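You operate a simulated robot arm through the tools that you are given. There is no shell and no other tool.

Carry out the task below with a simulated robot arm. There is one attempt and no reset: what you move stays moved.

TASK
Set the fixture up for the job sheet's mesh and test it.
Fine: the job sheet by the worm rack; worm in and clamped, slider on its mark, former in the worm, no shims.

The check looks at the end state, three seconds after you hand in, the way a careful person would. Anything else that was tipped, shoved, dropped, spilled or broken makes it a failure. Flat cloth is picked up by pressing the open fingertips on it (5 to 10 N) and closing them slowly along it; thin cloth reads only 2 to 8 mm in the jaws.

THE ROBOT
A 6-joint arm with a two-finger parallel gripper, fixed in place. Base frame: the origin is at the foot of the arm, x ahead of it, y to its left, z up; the work surface is at about z = 86. Units: cm, rad, N and s.
With the tool pointing down near the work surface it reaches from about 26 to 68 cm from the base axis. Its first joint turns from -1.152 to 1.152 rad. Payload 2.9 kg.
Tool frame: the origin (TCP) lies between the finger pads and is the grasp point; the fingertips stand 3 cm ahead of it; z points along the fingers, y is the line along which they close. The gripper opens to 11 cm. The fingers are 2 cm wide and 1 cm thick; the gripper's body (4.8 by 11.2 cm) begins 5.5 cm behind the TCP.
Orientation is that of the tool frame in the base frame, as a unit quaternion [w, x, y, z]. With the fingers straight down and closing along the base's y, the tool's x points along the base's -x, its y along +y and its z along -z.

THE INTERFACE
- The arm moves only by the tool jog_arm. Its argument "rows" is a list of rows, each an object (a shift or turn left out is 0, a gripper value left out holds the last) with "turn": the turn, a rotation vector about the base's x, y, z in units of 5 degrees (1.0 is 5 degrees), a list of three; "offset": the shift along the base's x, y, z in units of 40 mm (1.0 is 40 mm), a list of three; "hand": the closure, from 0 (fully open) to 1 (shut). In form: [{"turn": [rx, ry, rz], "offset": [dx, dy, dz], "hand": hand}, ...]. A call has 1 to 20 rows; each row shifts and turns the commanded pose from where the row before left it. A call with a number of a shift or a turn outside -1 to 1 is refused whole. Each row takes 0.2 s and may step no farther than 5 cm and 0.15 rad from the row before; otherwise, or with a gripper value out of range, the whole call is refused. A pose out of reach is approached as far as the arm can. The call stops where the force on the tool passes 70 N (or 10 N more than at its start, if that is more) or the arm is blocked; 0.2 s more then pass. The fingers move at their own pace (about 10.8 cm/s each) and stop on an object; they squeeze with about 27 N. The grip force told is the motor's: it shows also when the fingers shut on nothing. Time passes only in rows, and 0.2 s behind the last, so rows that do not move let the fingers close. It gives the time, the measured TCP pose, the force on the tool (base axes), the opening and the grip force at its end, in the units of the frame above (readings bear some noise), with the torque about the TCP (base axes, N m) and any sound that the robot's microphone picked up.
- Cameras (640 x 400 px; columns grow to the right, rows downward): "scene" is fixed at [7.48, 42.46, 140.33]; the picture's right is [-0.82, -0.58, 0.00], its down [-0.23, 0.33, -0.92] and it looks along [0.53, -0.75, -0.40] (base axes); focal length 362 px, centre (320, 200). "wrist" rides on the gripper at [7.2, 1.7, -10.3] in the tool frame; the picture's right is [-0.23, 0.97, 0.00], its down [-0.76, -0.18, -0.62] and it looks along [-0.61, -0.14, 0.78] (tool axes); focal length 222 px, centre (320, 200). There is no depth. A picture from a camera that has moved, and an enlarged one, comes with that camera's place and axes in the base frame and with its lens.
- get_image(camera): a new picture of that camera. No time passes.
- enlarge(camera, box): a new picture of the part [left, top, right, bottom] of that camera's present view, enlarged. No time passes.
- finish_job(): hands the job in; it is judged then, once.

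Places have to be worked out from the pictures, the camera data and where the tool is seen. Open the gripper and draw the arm clear of the work before you hand the job in, unless the task says otherwise.

The tools are called after "Request:" as name(argument=value, ...) on one line, values as JSON. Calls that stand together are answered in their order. jog_arm: Moves the arm, as the interface text tells. Its arguments: {"type":"object","properties":{"rows":{"type":"array","items":{"type":"object","properties":{"turn":{"type":"array","items":{"type":"number"}},"offset":{"type":"array","items":{"type":"number"}},"hand":{"type":"number"}}}}},"required":["rows"]} The other tools are called the same way: get_image (camera) takes a picture; enlarge (camera, box) takes an enlarged picture of a part of a camera's view; finish_job () hands the job in.

At the start:

```text
clock: 0.0
tcp_pos: [37.71, -26.24, 117.86]
orientation: [0.0, 0.0, 1.0, 0.001]
contact_force: [-0.9, 0.4, -0.5]
wrist_torque: [-0.02, -0.03, -0.03]
finger_gap: 10.99
grip_force: 0.1
```

scene: 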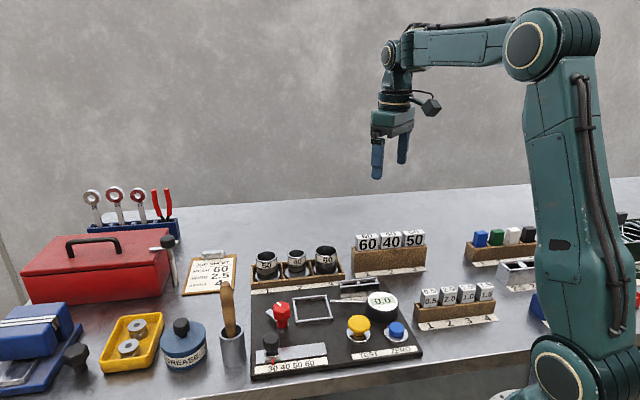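
wrist: 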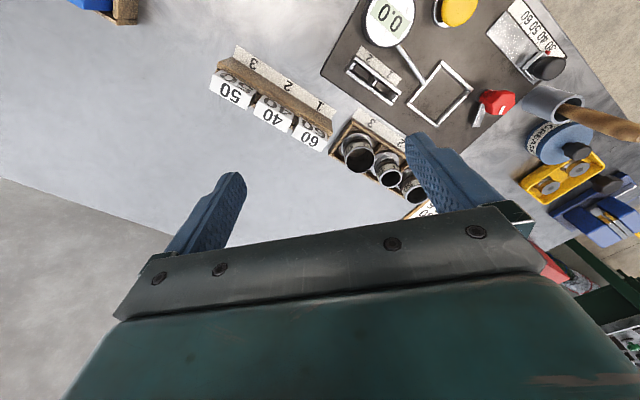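

I'll start by looking closely at the job sheet, fixture and racks.

Request:
enlarge(camera="scene", box=[170, 230, 270, 300])

Request:
enlarge(camera="scene", box=[230, 270, 430, 395])

Request:
enlarge(camera="scene", box=[340, 220, 540, 345])

Request:
enlarge(camera="wrist", box=[320, 0, 600, 200])

```text
5.71 times, centred on (220, 265) of scene
camera zoom: at [7.48, 42.46, 140.33], right [-0.82, -0.58, 0.0], down [-0.23, 0.33, -0.92], along [0.53, -0.75, -0.4], focal length 2066 px, centre (891, -171)
```

zoom: 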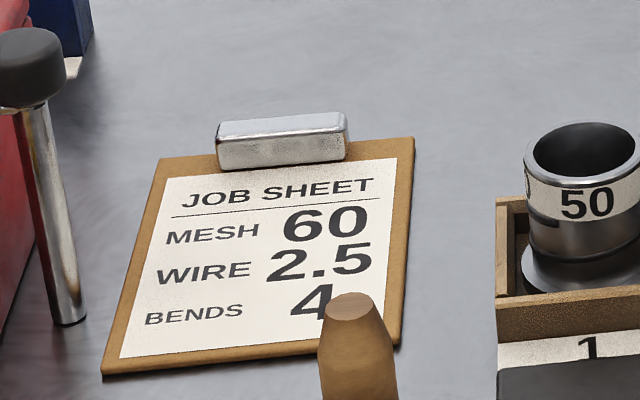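

```text
3.20 times, centred on (330, 332) of scene
camera zoom: at [7.48, 42.46, 140.33], right [-0.82, -0.58, 0.0], down [-0.23, 0.33, -0.92], along [0.53, -0.75, -0.4], focal length 1157 px, centre (288, -224)
```

zoom: 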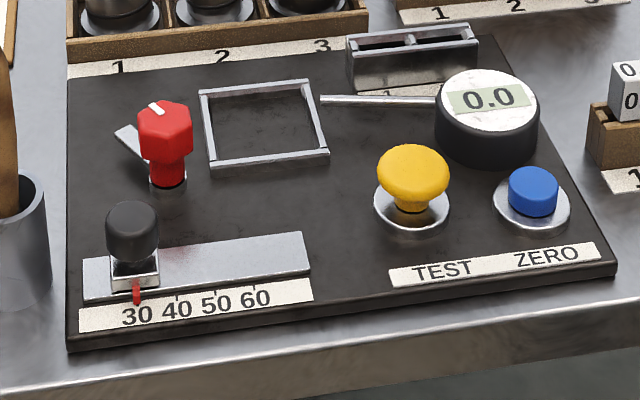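

```text
3.20 times, centred on (440, 282) of scene
camera zoom: at [7.48, 42.46, 140.33], right [-0.82, -0.58, 0.0], down [-0.23, 0.33, -0.92], along [0.53, -0.75, -0.4], focal length 1157 px, centre (-64, -64)
```

zoom: 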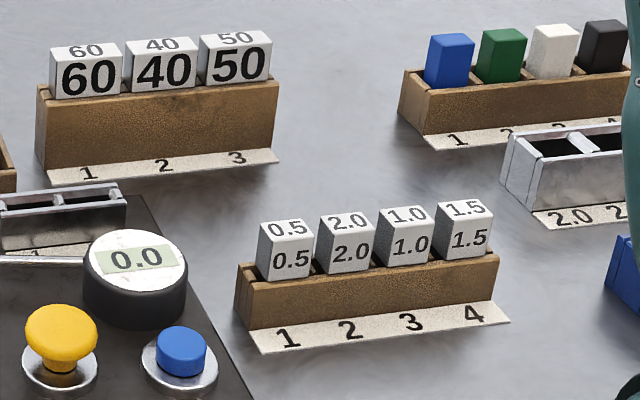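

```text
2.00 times, centred on (460, 100) of wrist
camera zoom: at [30.41, -24.57, 128.19], right [0.23, 0.97, 0.0], down [0.76, -0.18, 0.62], along [0.61, -0.14, -0.78], focal length 444 px, centre (40, 400)
```

zoom: 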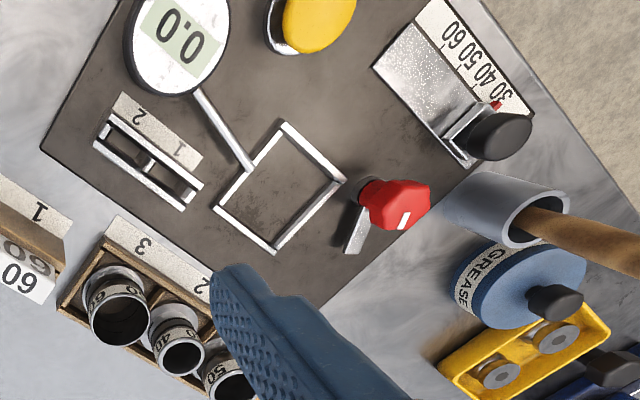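

The sheet reads mesh 60, wire 2.5, bends 4. I'll move the wrist camera back over the fixture and keep it high, so I can see the fixture, worm rack and former rack.

Request:
jog_arm(rows=[{"offset": [-0.6, 0.8, 0.3]}, {"offset": [-0.6, 0.8, 0.3]}, {"offset": [-0.5, 0.9, 0.3]}, {"offset": [0, 0.9, 0]}, {"offset": [0, 0, 0]}])

Request:
get_image(camera="wrist")

Request:
get_image(camera="scene")

```text
clock: 1.2
tcp_pos: [30.8, -12.66, 121.57]
orientation: [0.0, 0.0, 1.0, 0.0]
contact_force: [-0.2, -0.4, 0.4]
wrist_torque: [-0.03, -0.03, 0.03]
finger_gap: 10.99
grip_force: 0.0
```

```text
taken
camera wrist: at [23.56, -11.04, 131.79], right [0.23, 0.97, 0.0], down [0.76, -0.18, 0.62], along [0.61, -0.14, -0.78], focal length 222 px, centre (320, 200)
```

wrist: 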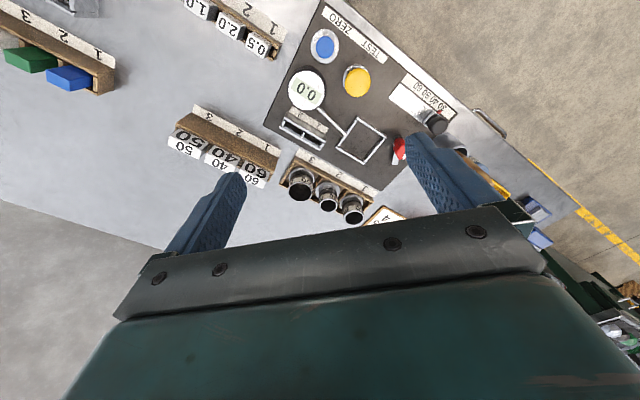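

```text
taken
```

scene: 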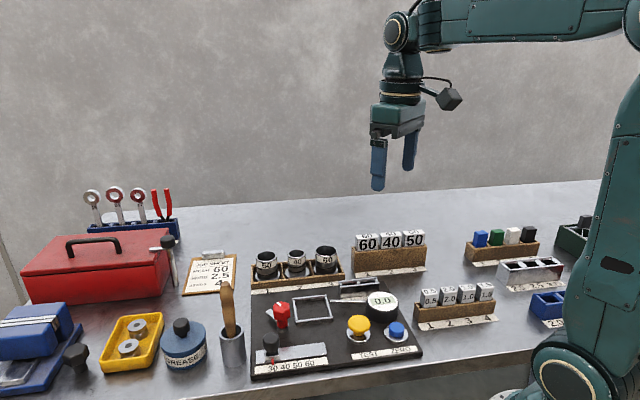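

The wrist view now covers everything on this side, so I'll enlarge the worm rack, the fixture and the former rack.

Request:
enlarge(camera="wrist", box=[260, 0, 480, 140])

Request:
enlarge(camera="wrist", box=[160, 90, 400, 240])

Request:
enlarge(camera="scene", box=[240, 225, 440, 350])

Request:
enlarge(camera="scene", box=[440, 210, 640, 335])

Request:
enlarge(camera="scene", box=[0, 180, 250, 390])

```text
2.86 times, centred on (370, 70) of wrist
camera zoom: at [23.56, -11.04, 131.79], right [0.23, 0.97, 0.0], down [0.76, -0.18, 0.62], along [0.61, -0.14, -0.78], focal length 635 px, centre (177, 571)
```

zoom: 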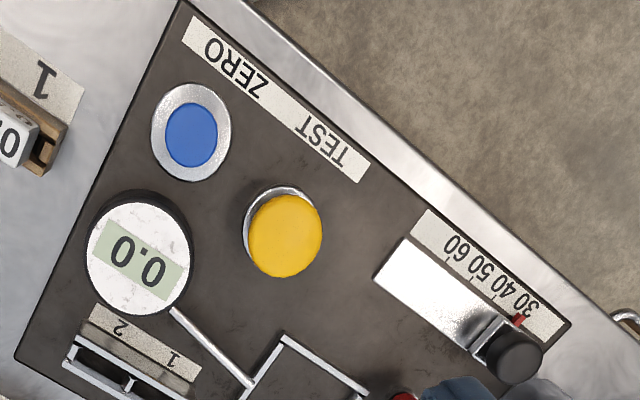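

```text
2.67 times, centred on (280, 165) of wrist
camera zoom: at [23.56, -11.04, 131.79], right [0.23, 0.97, 0.0], down [0.76, -0.18, 0.62], along [0.61, -0.14, -0.78], focal length 592 px, centre (427, 293)
```

zoom: 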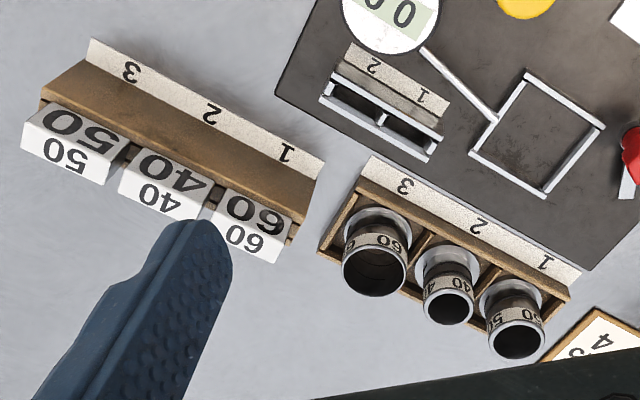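

```text
3.20 times, centred on (340, 288) of scene
camera zoom: at [7.48, 42.46, 140.33], right [-0.82, -0.58, 0.0], down [-0.23, 0.33, -0.92], along [0.53, -0.75, -0.4], focal length 1157 px, centre (256, -80)
```

zoom: 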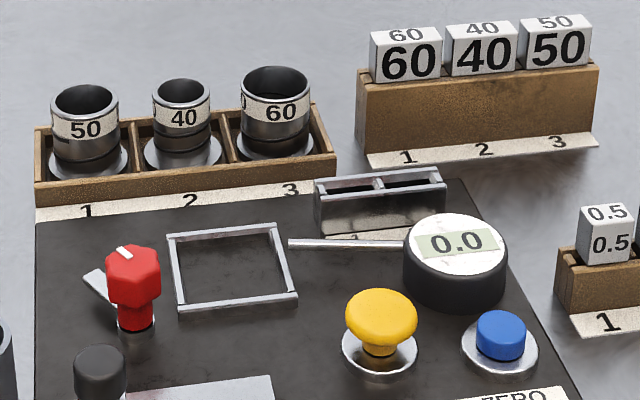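

```text
3.20 times, centred on (540, 272) of scene
camera zoom: at [7.48, 42.46, 140.33], right [-0.82, -0.58, 0.0], down [-0.23, 0.33, -0.92], along [0.53, -0.75, -0.4], focal length 1157 px, centre (-384, -32)
```

zoom: 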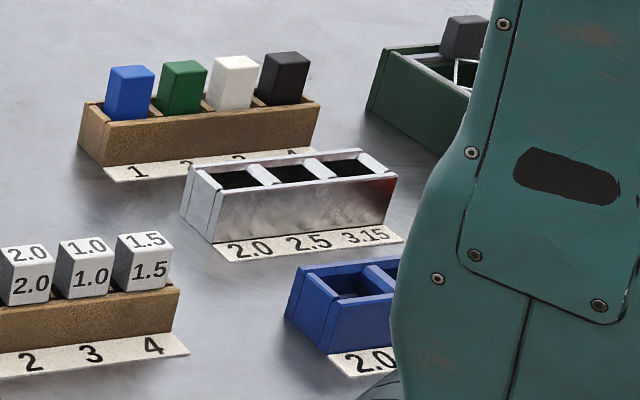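

```text
1.90 times, centred on (125, 285) of scene
camera zoom: at [7.48, 42.46, 140.33], right [-0.82, -0.58, 0.0], down [-0.23, 0.33, -0.92], along [0.53, -0.75, -0.4], focal length 689 px, centre (691, 38)
```

zoom: 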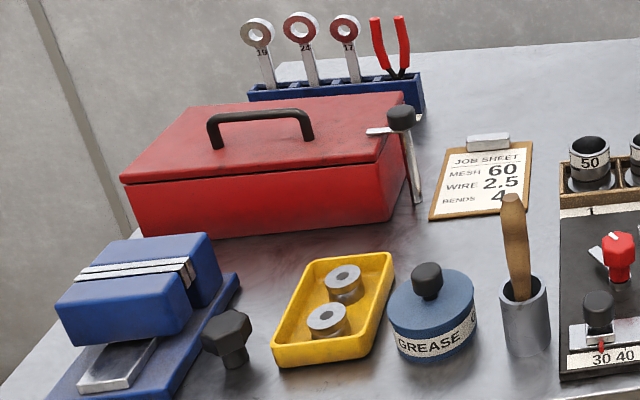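

The 60 worm is in slot 3 and the 60 former is in its rack slot 1. The fixture is turned about 45°, with the frame centre near (44.4,-6.6). I'll turn the tool +45° and hover above the frame for a close look.

Request:
jog_arm(rows=[{"offset": [0.377, 0.167, -0.4], "turn": [0, 0, 1]}, {"offset": [0.377, 0.167, -0.4], "turn": [0, 0, 1]}, {"offset": [0.377, 0.167, -0.4], "turn": [0, 0, 1]}, {"offset": [0.377, 0.167, -0.4], "turn": [0, 0, 1]}, {"offset": [0.377, 0.167, -0.4], "turn": [0, 0, 1]}, {"offset": [0.377, 0.167, -0.4], "turn": [0, 0, 1]}, {"offset": [0.377, 0.167, -0.4], "turn": [0, 0, 1]}, {"offset": [0.377, 0.167, -0.4], "turn": [0, 0, 1]}, {"offset": [0.377, 0.167, -0.4], "turn": [0, 0, 1]}, {"offset": [0, 0, 0]}])

Request:
get_image(camera="wrist")

Request:
get_image(camera="scene")

```text
clock: 3.4
tcp_pos: [44.53, -6.6, 107.03]
orientation: [0.0, -0.384, 0.923, 0.0]
contact_force: [0.0, 0.2, 0.6]
wrist_torque: [0.0, -0.02, 0.0]
finger_gap: 11.04
grip_force: 0.1
```

```text
taken
camera wrist: at [38.18, -10.56, 117.38], right [-0.53, 0.85, 0.0], down [0.66, 0.41, 0.62], along [0.53, 0.33, -0.78], focal length 222 px, centre (320, 200)
```

wrist: 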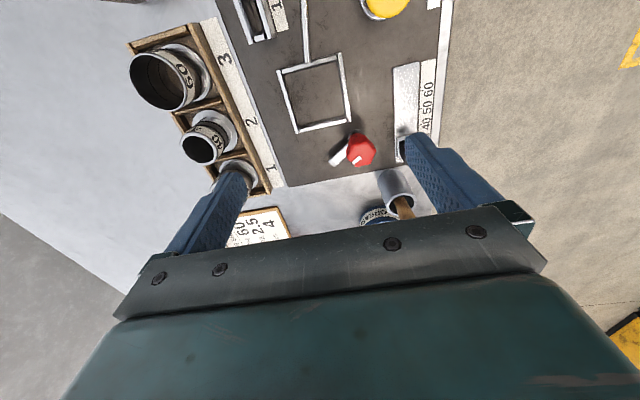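

```text
taken
```

scene: 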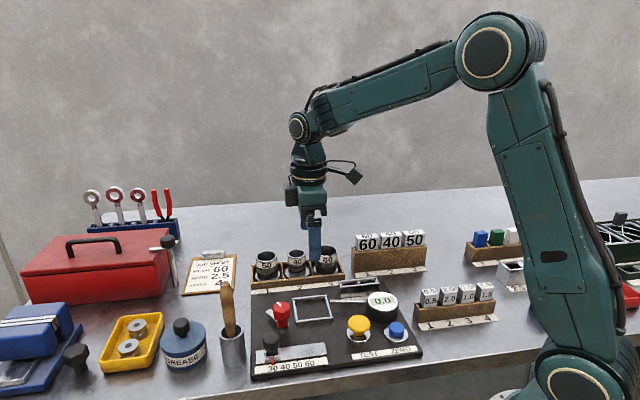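

I'll zoom in on the frame, the clamp and the 60 worm in this view to measure their positions.

Request:
enlarge(camera="wrist", box=[260, 30, 460, 155])

Request:
enlarge(camera="wrist", box=[110, 10, 310, 135])

Request:
enlarge(camera="wrist", box=[300, 110, 420, 185])

Request:
enlarge(camera="scene", box=[250, 280, 350, 380])

```text
3.20 times, centred on (360, 92) of wrist
camera zoom: at [38.18, -10.56, 117.38], right [-0.53, 0.85, 0.0], down [0.66, 0.41, 0.62], along [0.53, 0.33, -0.78], focal length 711 px, centre (192, 544)
```

zoom: 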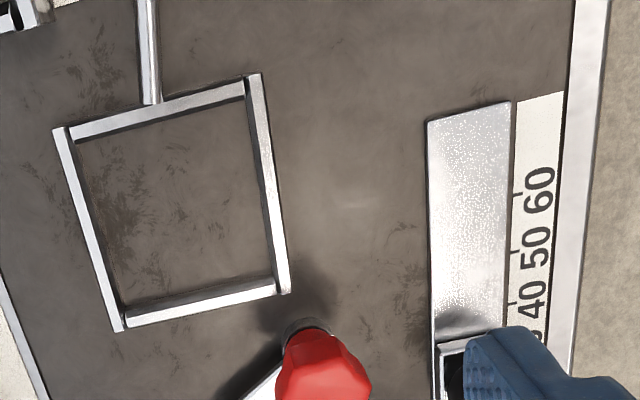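

```text
3.20 times, centred on (210, 72) of wrist
camera zoom: at [38.18, -10.56, 117.38], right [-0.53, 0.85, 0.0], down [0.66, 0.41, 0.62], along [0.53, 0.33, -0.78], focal length 711 px, centre (672, 608)
```

zoom: 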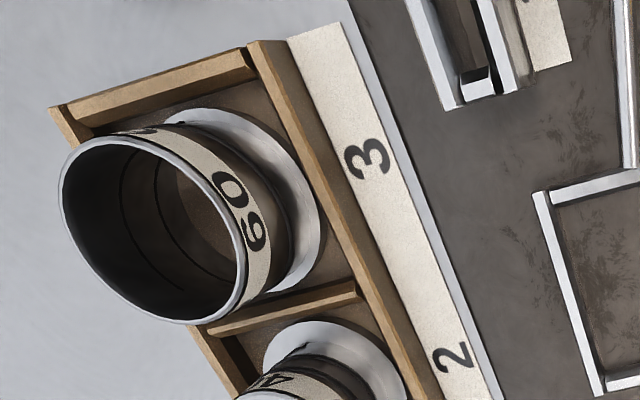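

```text
5.33 times, centred on (360, 148) of wrist
camera zoom: at [38.18, -10.56, 117.38], right [-0.53, 0.85, 0.0], down [0.66, 0.41, 0.62], along [0.53, 0.33, -0.78], focal length 1185 px, centre (107, 480)
```

zoom: 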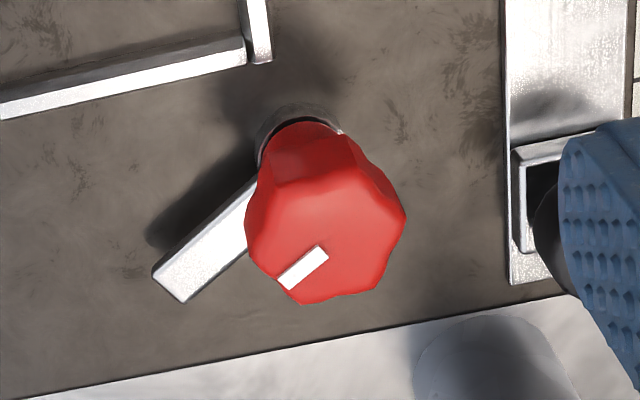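

```text
4.00 times, centred on (300, 330) of scene
camera zoom: at [7.48, 42.46, 140.33], right [-0.82, -0.58, 0.0], down [-0.23, 0.33, -0.92], along [0.53, -0.75, -0.4], focal length 1446 px, centre (400, -320)
```

zoom: 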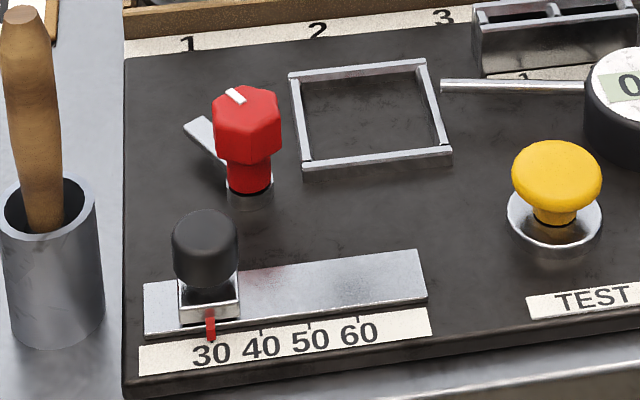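

The frame centre works out at about (44.6,-7.1), its rim is near z=88, and its sides run at 45°. The 60 worm's rim is near (50.9,-21.9,92.6). I'll hover over the worm to refine that.

Request:
jog_arm(rows=[{"offset": [0.4, -0.953, -0.19]}, {"offset": [0.4, -0.953, -0.19]}, {"offset": [0.4, -0.953, -0.19]}, {"offset": [0.4, -0.953, -0.19]}, {"offset": [0, 0, 0]}])

Request:
get_image(camera="wrist")

Request:
enlarge(camera="wrist", box=[240, 80, 400, 200])

Request:
enlarge(camera="scene", box=[240, 180, 440, 305])

```text
clock: 4.6
tcp_pos: [50.86, -21.74, 104.17]
orientation: [0.0, -0.383, 0.924, 0.0]
contact_force: [0.5, 0.9, -1.2]
wrist_torque: [0.02, -0.01, 0.0]
finger_gap: 11.0
grip_force: 0.1
```

```text
taken
camera wrist: at [44.53, -25.78, 114.46], right [-0.53, 0.85, 0.0], down [0.66, 0.41, 0.62], along [0.53, 0.33, -0.78], focal length 222 px, centre (320, 200)
```

wrist: 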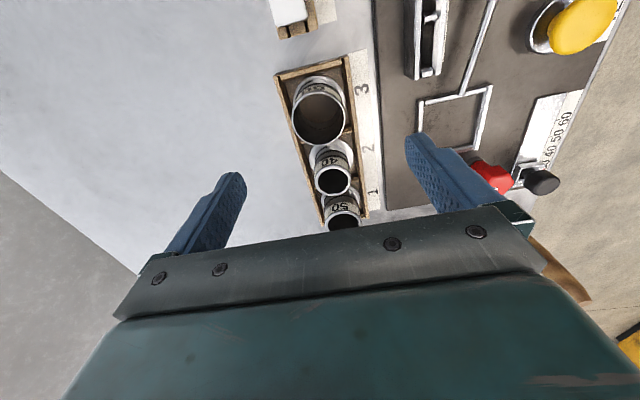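

```text
3.33 times, centred on (320, 140) of wrist
camera zoom: at [44.53, -25.78, 114.46], right [-0.53, 0.85, 0.0], down [0.66, 0.41, 0.62], along [0.53, 0.33, -0.78], focal length 740 px, centre (320, 400)
```

zoom: 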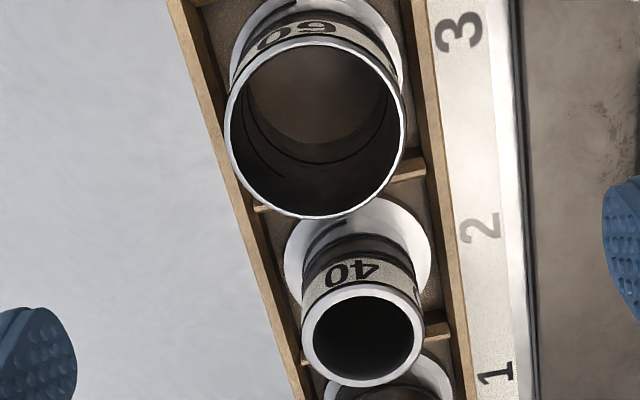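

```text
3.20 times, centred on (340, 242) of scene
camera zoom: at [7.49, 42.46, 140.33], right [-0.82, -0.58, 0.0], down [-0.23, 0.33, -0.92], along [0.53, -0.75, -0.4], focal length 1157 px, centre (256, 64)
```

zoom: 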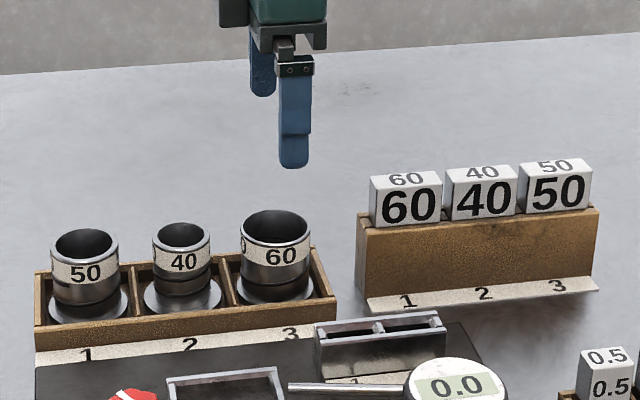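

The worm rim is about 5.3 cm across and centred at (50.8,-22.0). I'll descend around it to z≈92.2, which keeps the tips above the rack walls, and close gently.

Request:
jog_arm(rows=[{"offset": [-0.015, -0.07, -0.6]}, {"offset": [0, 0, -0.8]}, {"offset": [0, 0, -0.8]}, {"offset": [0, 0, -0.5]}, {"offset": [0, 0, -0.29]}, {"offset": [0, 0, 0]}])

Request:
get_image(camera="wrist")

Request:
enlarge(camera="scene", box=[240, 200, 440, 325])

```text
clock: 6.0
tcp_pos: [50.87, -22.0, 92.04]
orientation: [-0.001, -0.383, 0.924, 0.0]
contact_force: [-0.4, 0.2, 0.0]
wrist_torque: [0.01, 0.0, 0.01]
finger_gap: 11.01
grip_force: 0.0
```

```text
taken
camera wrist: at [44.5, -26.08, 102.37], right [-0.53, 0.85, 0.0], down [0.66, 0.41, 0.62], along [0.53, 0.33, -0.78], focal length 222 px, centre (320, 200)
```

wrist: 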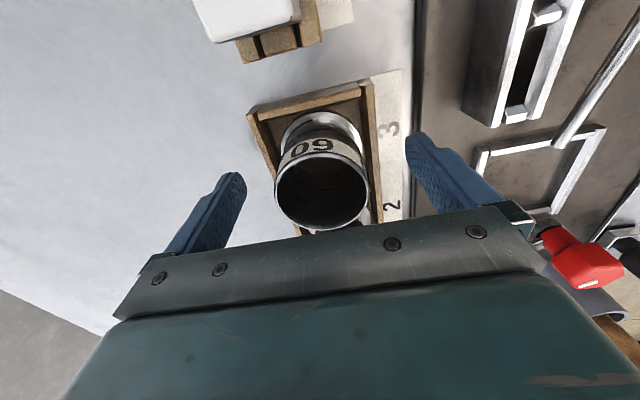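

```text
3.20 times, centred on (340, 262) of scene
camera zoom: at [7.48, 42.46, 140.33], right [-0.82, -0.58, 0.0], down [-0.23, 0.33, -0.92], along [0.53, -0.75, -0.4], focal length 1157 px, centre (256, 0)
```

zoom: 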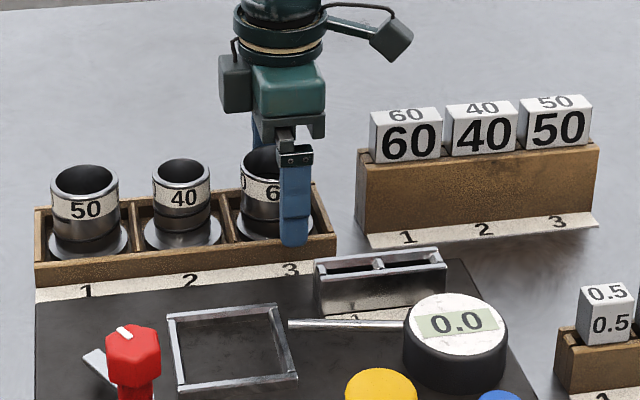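

The worm sits centred between the fingers, so I'll close the gripper on it.

Request:
jog_arm(rows=[{"hand": 0.4}, {"hand": 0.5}, {"hand": 0.56}, {"hand": 1}, {"hand": 1}])

Request:
get_image(camera="wrist")

```text
clock: 7.2
tcp_pos: [50.81, -22.04, 92.1]
orientation: [0.0, -0.383, 0.924, 0.0]
contact_force: [-1.6, 0.9, -0.8]
wrist_torque: [0.03, 0.01, 0.01]
finger_gap: 5.63
grip_force: 27.3
```

```text
taken
camera wrist: at [44.51, -26.07, 102.4], right [-0.53, 0.85, 0.0], down [0.66, 0.41, 0.62], along [0.53, 0.33, -0.78], focal length 222 px, centre (320, 200)
```

wrist: 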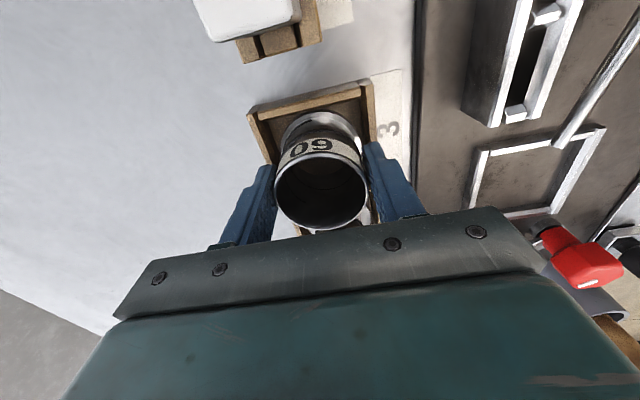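

The worm is gripped at 5.63 cm. I'll lift it straight up.

Request:
jog_arm(rows=[{"offset": [0, 0, 0.2]}, {"offset": [0, 0, 0.4]}, {"offset": [0, 0, 0.6]}, {"offset": [0, 0, 0.8]}, {"offset": [0, 0, 0.6]}, {"offset": [0, 0, 0]}])

Request:
get_image(camera="wrist")

Request:
enlarge(camera="scene", box=[240, 200, 440, 325])

```text
clock: 8.6
tcp_pos: [50.96, -22.15, 102.54]
orientation: [0.0, -0.383, 0.924, 0.001]
contact_force: [0.2, -0.1, -3.9]
wrist_torque: [-0.01, 0.01, 0.0]
finger_gap: 5.65
grip_force: 27.0
```

```text
taken
camera wrist: at [44.5, -26.07, 112.79], right [-0.53, 0.85, 0.0], down [0.66, 0.41, 0.62], along [0.53, 0.33, -0.78], focal length 222 px, centre (320, 200)
```

wrist: 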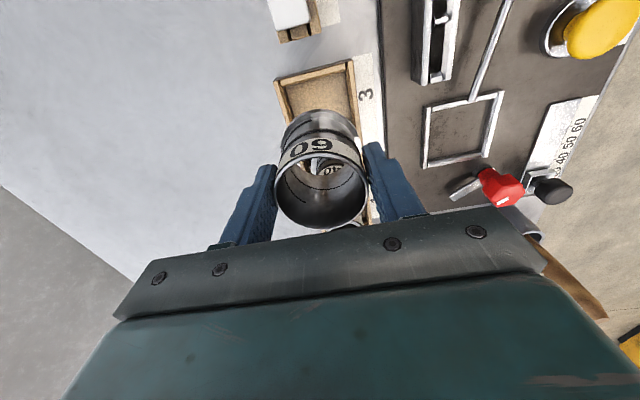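

```text
3.20 times, centred on (340, 262) of scene
camera zoom: at [7.49, 42.46, 140.33], right [-0.82, -0.58, 0.0], down [-0.23, 0.33, -0.92], along [0.53, -0.75, -0.4], focal length 1157 px, centre (256, 0)
```

zoom: 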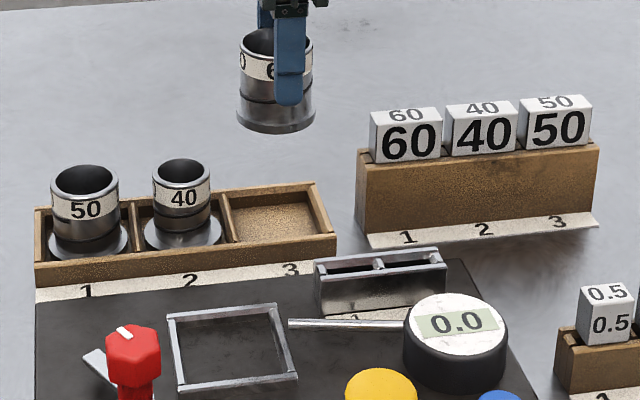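

The worm is free. Before the transfer I'll measure the frame again from this viewpoint.

Request:
enlarge(camera="wrist", box=[410, 70, 530, 190])

Request:
enlarge(camera="scene", box=[280, 285, 340, 330])

```text
3.33 times, centred on (470, 130) of wrist
camera zoom: at [44.5, -26.07, 112.79], right [-0.53, 0.85, 0.0], down [0.66, 0.41, 0.62], along [0.53, 0.33, -0.78], focal length 740 px, centre (-180, 433)
```

zoom: 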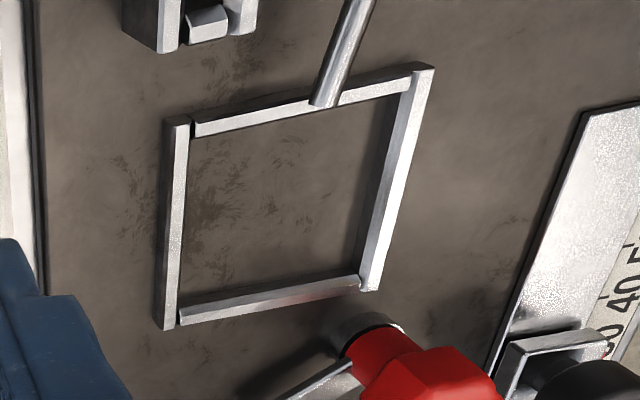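

```text
8.89 times, centred on (310, 308) of scene
camera zoom: at [7.49, 42.46, 140.33], right [-0.82, -0.58, 0.0], down [-0.23, 0.33, -0.92], along [0.53, -0.75, -0.4], focal length 3214 px, centre (409, -756)
```

zoom: 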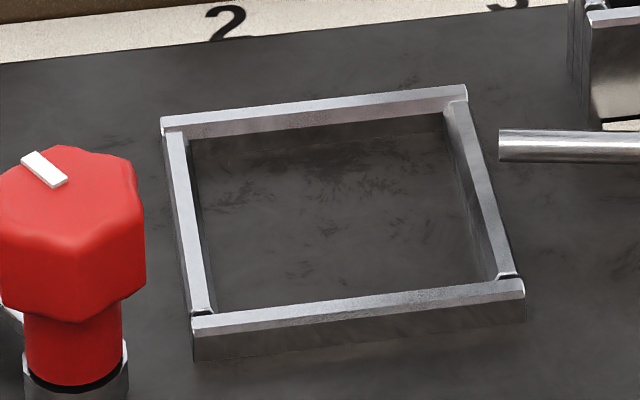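

The frame centre from three independent views is about (44.67,-7.17), and the gauge rod tip ends just outside the frame. I'll carry the worm over the frame at height and check.

Request:
jog_arm(rows=[{"offset": [-0.3, 0.728, 0]}, {"offset": [-0.383, 0.928, 0]}, {"offset": [-0.383, 0.928, 0]}, {"offset": [-0.3, 0.728, 0]}, {"offset": [-0.1665, 0.4005, 0]}, {"offset": [0, 0, -0.6]}, {"offset": [0, 0, 0]}, {"offset": [0, 0, 0]}])

Request:
get_image(camera="wrist")

Request:
enlarge(camera="scene", box=[240, 240, 400, 340])

```text
clock: 10.4
tcp_pos: [44.57, -7.18, 100.2]
orientation: [0.0, -0.383, 0.924, 0.0]
contact_force: [-1.0, 0.4, -2.4]
wrist_torque: [0.0, -0.02, -0.04]
finger_gap: 5.67
grip_force: 26.6
```

```text
taken
camera wrist: at [38.29, -11.14, 110.43], right [-0.53, 0.85, 0.0], down [0.66, 0.41, 0.62], along [0.53, 0.33, -0.78], focal length 222 px, centre (320, 200)
```

wrist: 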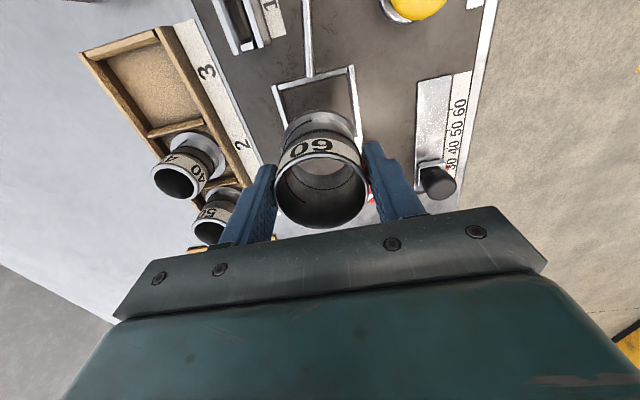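

```text
4.00 times, centred on (320, 290) of scene
camera zoom: at [7.49, 42.46, 140.33], right [-0.82, -0.58, 0.0], down [-0.23, 0.33, -0.92], along [0.53, -0.75, -0.4], focal length 1446 px, centre (320, -160)
```

zoom: 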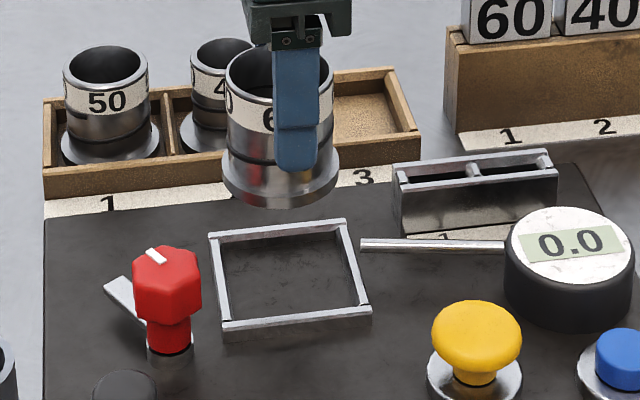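

The worm is above the frame. I'll check the lateral alignment finely in the scene view before lowering.

Request:
enlarge(camera="scene", box=[280, 245, 350, 325])

Request:
enlarge(camera="wrist", box=[250, 50, 390, 240])

```text
5.00 times, centred on (315, 285) of scene
camera zoom: at [7.49, 42.46, 140.33], right [-0.82, -0.58, 0.0], down [-0.23, 0.33, -0.92], along [0.53, -0.75, -0.4], focal length 1808 px, centre (345, -225)
```

zoom: 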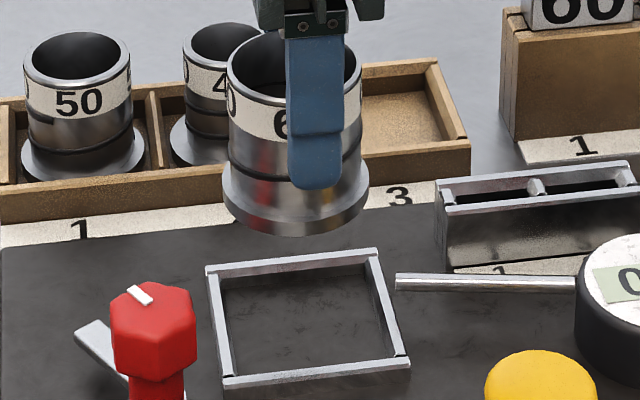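

```text
2.11 times, centred on (320, 145) of wrist
camera zoom: at [38.29, -11.14, 110.43], right [-0.53, 0.85, 0.0], down [0.66, 0.41, 0.62], along [0.53, 0.33, -0.78], focal length 468 px, centre (320, 316)
```

zoom: 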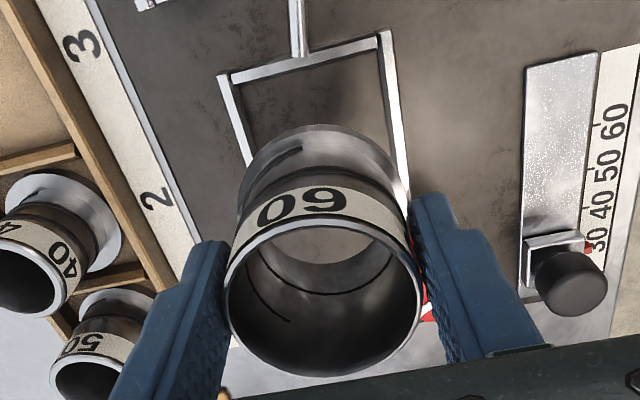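

Triangulating the rim puts the worm about 0.35 cm too far along (+x,+y), because it sits slightly off-centre in the jaws. I'll correct that, lower part way, and check again.

Request:
jog_arm(rows=[{"offset": [-0.0625, -0.0625, 0]}, {"offset": [0, 0, -0.5]}, {"offset": [0, 0, -0.5]}, {"offset": [0, 0, 0]}, {"offset": [0, 0, 0]}])

Request:
enlarge(camera="scene", box=[280, 265, 350, 335])

Request:
enlarge(camera="wrist", box=[250, 50, 390, 240])

```text
clock: 11.6
tcp_pos: [44.37, -7.48, 95.92]
orientation: [0.0, -0.383, 0.924, 0.0]
contact_force: [-0.1, -0.5, -2.7]
wrist_torque: [0.02, -0.02, -0.01]
finger_gap: 5.61
grip_force: 27.5
```

```text
5.71 times, centred on (315, 300) of scene
camera zoom: at [7.49, 42.46, 140.33], right [-0.82, -0.58, 0.0], down [-0.23, 0.33, -0.92], along [0.53, -0.75, -0.4], focal length 2066 px, centre (349, -371)
```

zoom: 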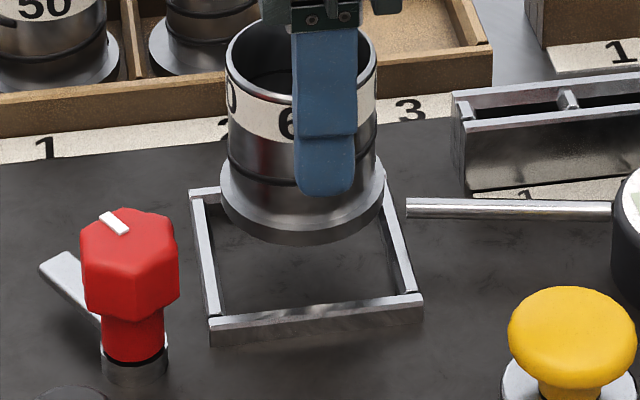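

```text
2.11 times, centred on (320, 145) of wrist
camera zoom: at [38.11, -11.47, 106.33], right [-0.53, 0.85, 0.0], down [0.66, 0.41, 0.62], along [0.53, 0.33, -0.78], focal length 468 px, centre (320, 316)
```

zoom: 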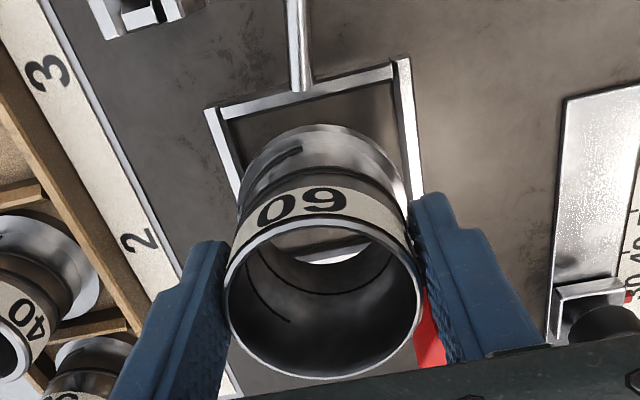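

The alignment now matches within about 1 mm. I'll lower to just inside the frame and check the forces.

Request:
jog_arm(rows=[{"offset": [0, 0, -0.3]}, {"offset": [0, 0, -0.2]}, {"offset": [0, 0, -0.1]}, {"offset": [0, 0, -0.05]}, {"offset": [0, 0, 0]}])

Request:
enlarge(camera="scene", box=[280, 265, 350, 335])

Request:
enlarge(camera="wrist", box=[250, 50, 390, 240])

```text
clock: 12.8
tcp_pos: [44.38, -7.52, 93.53]
orientation: [0.0, -0.383, 0.924, 0.0]
contact_force: [-0.9, 1.1, -0.2]
wrist_torque: [0.02, 0.0, 0.03]
finger_gap: 5.65
grip_force: 27.6
```

```text
5.71 times, centred on (315, 300) of scene
camera zoom: at [7.48, 42.46, 140.33], right [-0.82, -0.58, 0.0], down [-0.23, 0.33, -0.92], along [0.53, -0.75, -0.4], focal length 2066 px, centre (349, -371)
```

zoom: 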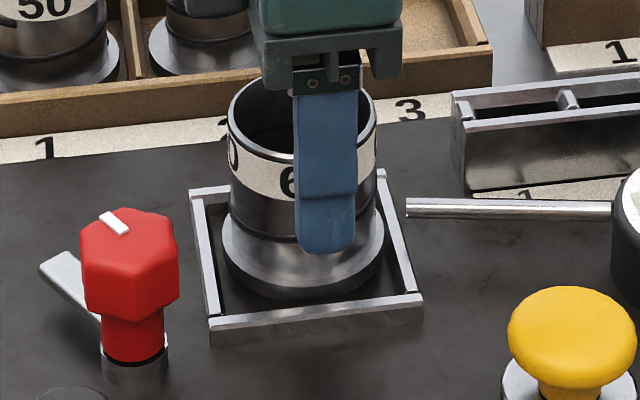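

```text
2.11 times, centred on (320, 145) of wrist
camera zoom: at [38.09, -11.47, 103.81], right [-0.53, 0.85, 0.0], down [0.66, 0.41, 0.62], along [0.53, 0.33, -0.78], focal length 468 px, centre (320, 316)
```

zoom: 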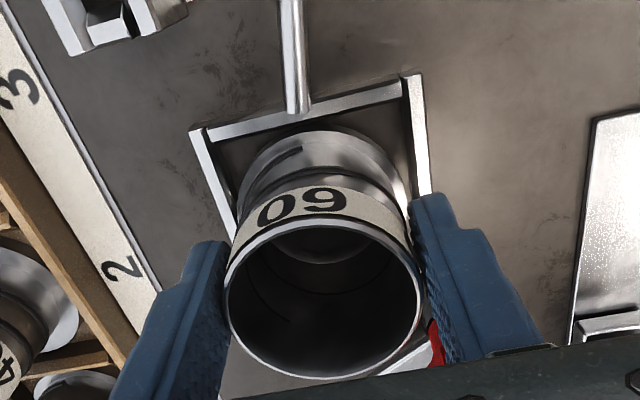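

The worm is entering the frame with even gaps, so I'll keep lowering in small steps until it touches.

Request:
jog_arm(rows=[{"offset": [0, 0, -0.05]}, {"offset": [0, 0, -0.05]}, {"offset": [0, 0, -0.05]}, {"offset": [0, 0, 0]}])

Request:
enlarge(camera="scene", box=[280, 265, 350, 335])

```text
clock: 13.8
tcp_pos: [44.36, -7.48, 92.92]
orientation: [0.0, -0.383, 0.924, 0.0]
contact_force: [-5.3, 4.1, 4.0]
wrist_torque: [0.18, 0.13, 0.0]
finger_gap: 5.65
grip_force: 27.1
```

```text
5.71 times, centred on (315, 300) of scene
camera zoom: at [7.46, 42.47, 140.33], right [-0.82, -0.58, 0.0], down [-0.23, 0.33, -0.92], along [0.53, -0.75, -0.4], focal length 2066 px, centre (349, -371)
```

zoom: 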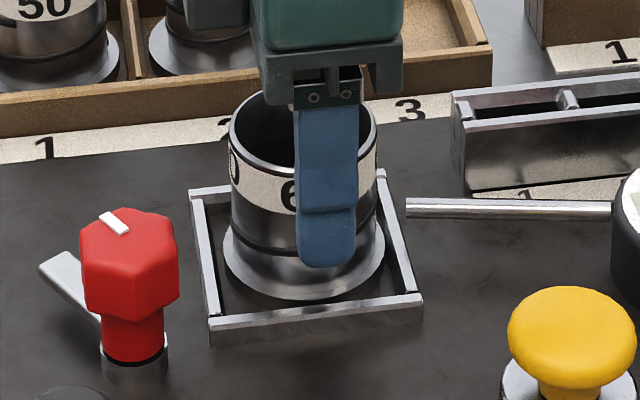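

The reaction force points along (-x,+y), so the flange is touching the rear bar. I'll back up slightly, shift 1.5 mm forward, and lower again.

Request:
jog_arm(rows=[{"offset": [0, 0, 0.08]}, {"offset": [-0.03, 0.03, 0]}, {"offset": [0, 0, -0.05]}, {"offset": [0, 0, -0.05]}, {"offset": [0, 0, 0]}])

Request:
enlarge(camera="scene", box=[280, 265, 350, 335])

```text
clock: 15.0
tcp_pos: [44.28, -7.46, 93.0]
orientation: [0.002, -0.383, 0.924, 0.0]
contact_force: [-1.6, -0.8, 15.5]
wrist_torque: [0.09, 0.55, 0.0]
finger_gap: 5.64
grip_force: 26.8
```

```text
5.71 times, centred on (315, 300) of scene
camera zoom: at [7.46, 42.46, 140.33], right [-0.82, -0.58, 0.0], down [-0.23, 0.33, -0.92], along [0.53, -0.75, -0.4], focal length 2066 px, centre (349, -371)
```

zoom: 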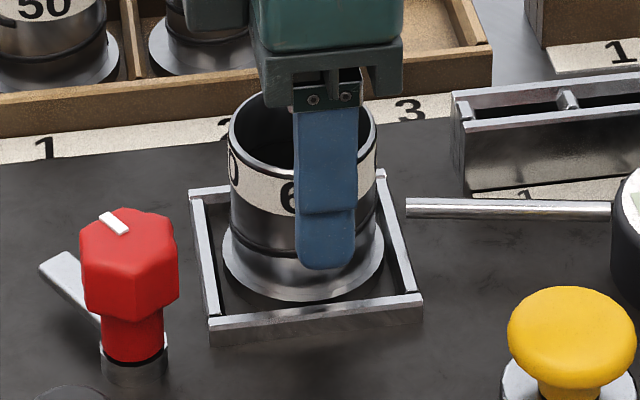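

The upward force is now 15 N, and the torque puts the contact on the -x side, the front right of the frame. I'll zoom in to see which bar the flange is sitting on.

Request:
enlarge(camera="scene", box=[290, 290, 340, 325])

Request:
enlarge(camera="wrist", box=[270, 80, 370, 150])

```text
11.43 times, centred on (315, 308) of scene
camera zoom: at [7.46, 42.46, 140.33], right [-0.82, -0.58, 0.0], down [-0.23, 0.33, -0.92], along [0.53, -0.75, -0.4], focal length 4132 px, centre (377, -1029)
```

zoom: 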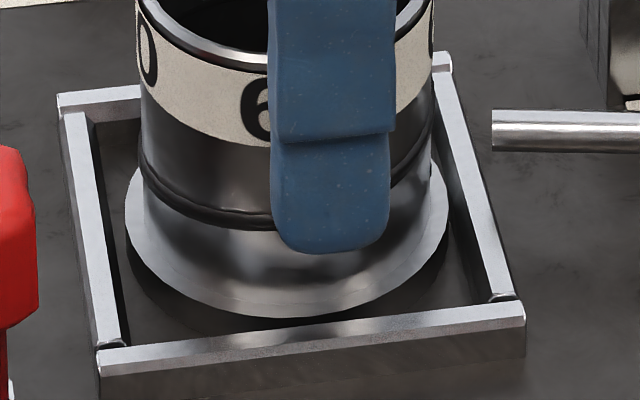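

```text
5.71 times, centred on (320, 115) of wrist
camera zoom: at [37.99, -11.39, 103.2], right [-0.53, 0.85, 0.0], down [0.66, 0.41, 0.62], along [0.53, 0.33, -0.78], focal length 1269 px, centre (320, 686)
```

zoom: 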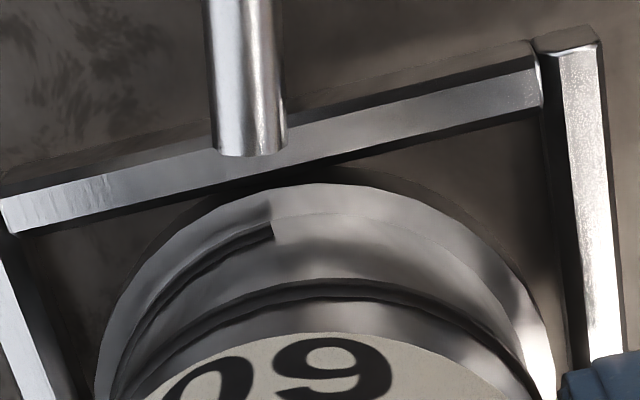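

The front bar hides the flange's lower edge, and the flange top is level with the bar top. So the worm is seated on the board inside the frame, and the upward force is the board. I'll relax the push slightly and open the gripper.

Request:
jog_arm(rows=[{"offset": [0.01, -0.01, 0.06]}, {"offset": [0, 0, 0]}, {"hand": 0.4}, {"hand": 0.2}, {"hand": 0}, {"hand": 0}, {"hand": 0}])

Request:
enlarge(camera="scene", box=[280, 265, 350, 335])

Request:
get_image(camera="wrist")

```text
clock: 16.6
tcp_pos: [44.22, -7.33, 92.98]
orientation: [0.001, -0.382, 0.924, -0.001]
contact_force: [0.3, -0.1, 0.1]
wrist_torque: [0.01, -0.03, -0.03]
finger_gap: 10.99
grip_force: 0.0
```

```text
5.71 times, centred on (315, 300) of scene
camera zoom: at [7.48, 42.46, 140.33], right [-0.82, -0.58, 0.0], down [-0.23, 0.33, -0.92], along [0.53, -0.75, -0.4], focal length 2066 px, centre (349, -371)
```

zoom: 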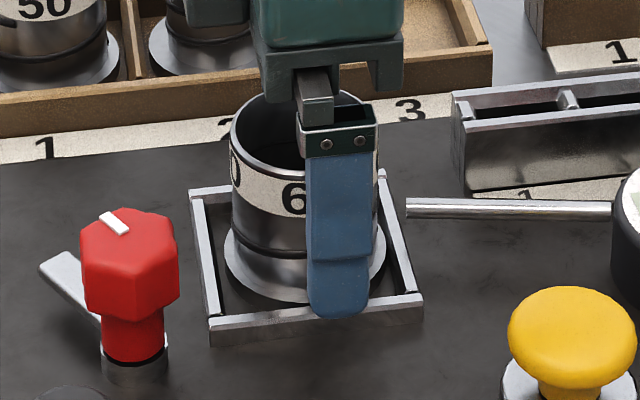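

```text
taken
camera wrist: at [38.01, -11.41, 103.37], right [-0.53, 0.85, 0.0], down [0.66, 0.41, 0.62], along [0.53, 0.33, -0.78], focal length 222 px, centre (320, 200)
```

wrist: 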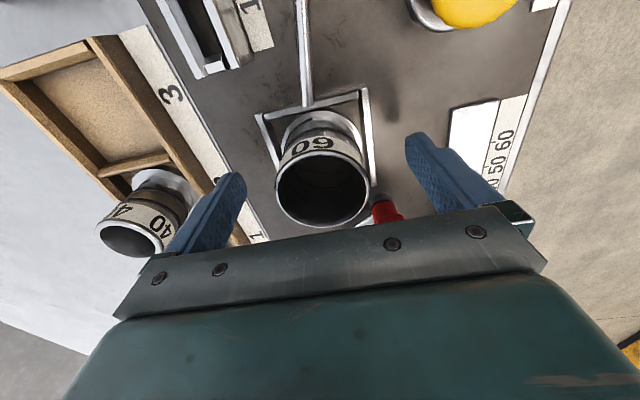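

The worm stands in the frame, so I'll retract straight up and inspect it.

Request:
jog_arm(rows=[{"offset": [0, 0, 0.5]}, {"offset": [0, 0, 0.9]}, {"offset": [0, 0, 0.9]}, {"offset": [0, 0, 0.5]}, {"offset": [0, 0, 0]}])

Request:
get_image(camera="wrist")

Request:
enlarge(camera="wrist", box=[240, 70, 420, 200])

Request:
enlarge(camera="scene", box=[250, 265, 350, 335])

```text
clock: 17.8
tcp_pos: [44.3, -7.47, 104.19]
orientation: [0.0, -0.382, 0.924, 0.001]
contact_force: [-0.8, -0.6, 0.7]
wrist_torque: [-0.04, 0.0, 0.0]
finger_gap: 11.01
grip_force: 0.1
```

```text
taken
camera wrist: at [38.01, -11.46, 114.58], right [-0.53, 0.85, 0.0], down [0.66, 0.41, 0.62], along [0.53, 0.33, -0.78], focal length 222 px, centre (320, 200)
```

wrist: 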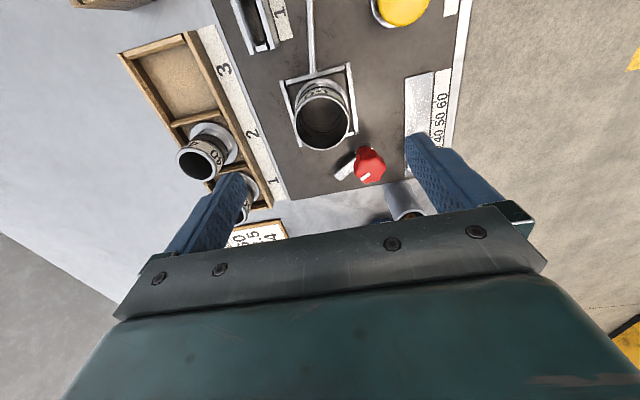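

```text
3.08 times, centred on (330, 135) of wrist
camera zoom: at [38.01, -11.46, 114.58], right [-0.53, 0.85, 0.0], down [0.66, 0.41, 0.62], along [0.53, 0.33, -0.78], focal length 684 px, centre (289, 400)
```

zoom: 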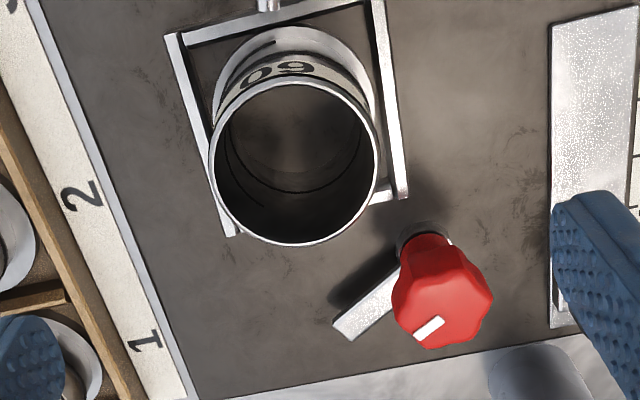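

```text
5.71 times, centred on (300, 300) of scene
camera zoom: at [7.48, 42.46, 140.33], right [-0.82, -0.58, 0.0], down [-0.23, 0.33, -0.92], along [0.53, -0.75, -0.4], focal length 2066 px, centre (434, -371)
```

zoom: 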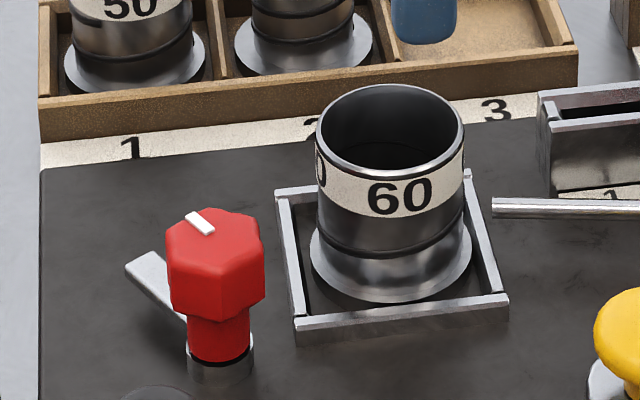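

The worm is upright and seated in the frame. Next is the clamp: its axis is at about (46.4,0.6), the head top is near z=92.5, and the arm points to about -11°. It has to swing about 90° clockwise onto the flange. I'll turn the tool to yaw ~79° above the knob and half-close the jaws.

Request:
jog_arm(rows=[{"offset": [0.075, 0.286, 0], "turn": [0, 0, 0.97], "hand": 0.5}, {"offset": [0.075, 0.286, 0], "turn": [0, 0, 0.97], "hand": 0.5}, {"offset": [0.075, 0.286, -0.1], "turn": [0, 0, 0.97]}, {"offset": [0.075, 0.286, -0.1], "turn": [0, 0, 0.97]}, {"offset": [0.075, 0.286, -0.1], "turn": [0, 0, 0.97]}, {"offset": [0.075, 0.286, -0.2], "turn": [0, 0, 0.97]}, {"offset": [0.075, 0.286, -0.2], "turn": [0, 0, 0.97]}, {"offset": [0, 0, 0]}, {"offset": [0, 0, 0]}])

Request:
get_image(camera="wrist")

Request:
enlarge(camera="wrist", box=[240, 80, 400, 220])

Request:
enlarge(camera="scene", box=[200, 240, 360, 365])

```text
clock: 19.8
tcp_pos: [46.48, 0.66, 101.4]
orientation: [0.001, -0.636, 0.771, 0.0]
contact_force: [0.4, -0.2, -0.3]
wrist_torque: [0.01, -0.02, -0.04]
finger_gap: 5.51
grip_force: 0.0
```

```text
taken
camera wrist: at [43.39, -6.3, 111.73], right [-0.91, 0.41, 0.0], down [0.32, 0.71, 0.62], along [0.25, 0.57, -0.78], focal length 222 px, centre (320, 200)
```

wrist: 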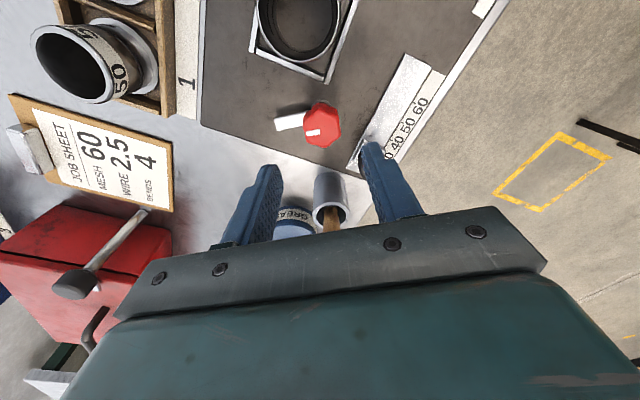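

```text
2.86 times, centred on (320, 150) of wrist
camera zoom: at [43.39, -6.3, 111.73], right [-0.91, 0.41, 0.0], down [0.32, 0.71, 0.62], along [0.25, 0.57, -0.78], focal length 635 px, centre (320, 343)
```

zoom: 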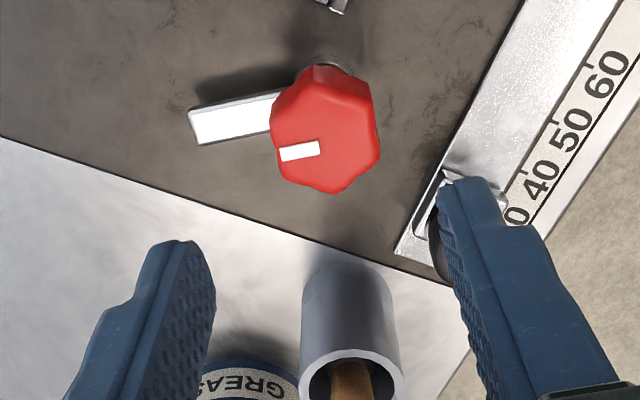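

```text
3.20 times, centred on (280, 302) of scene
camera zoom: at [7.48, 42.46, 140.33], right [-0.82, -0.58, 0.0], down [-0.23, 0.33, -0.92], along [0.53, -0.75, -0.4], focal length 1157 px, centre (448, -128)
```

zoom: 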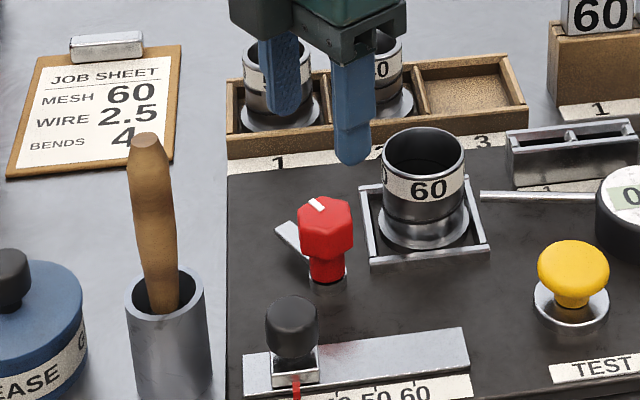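

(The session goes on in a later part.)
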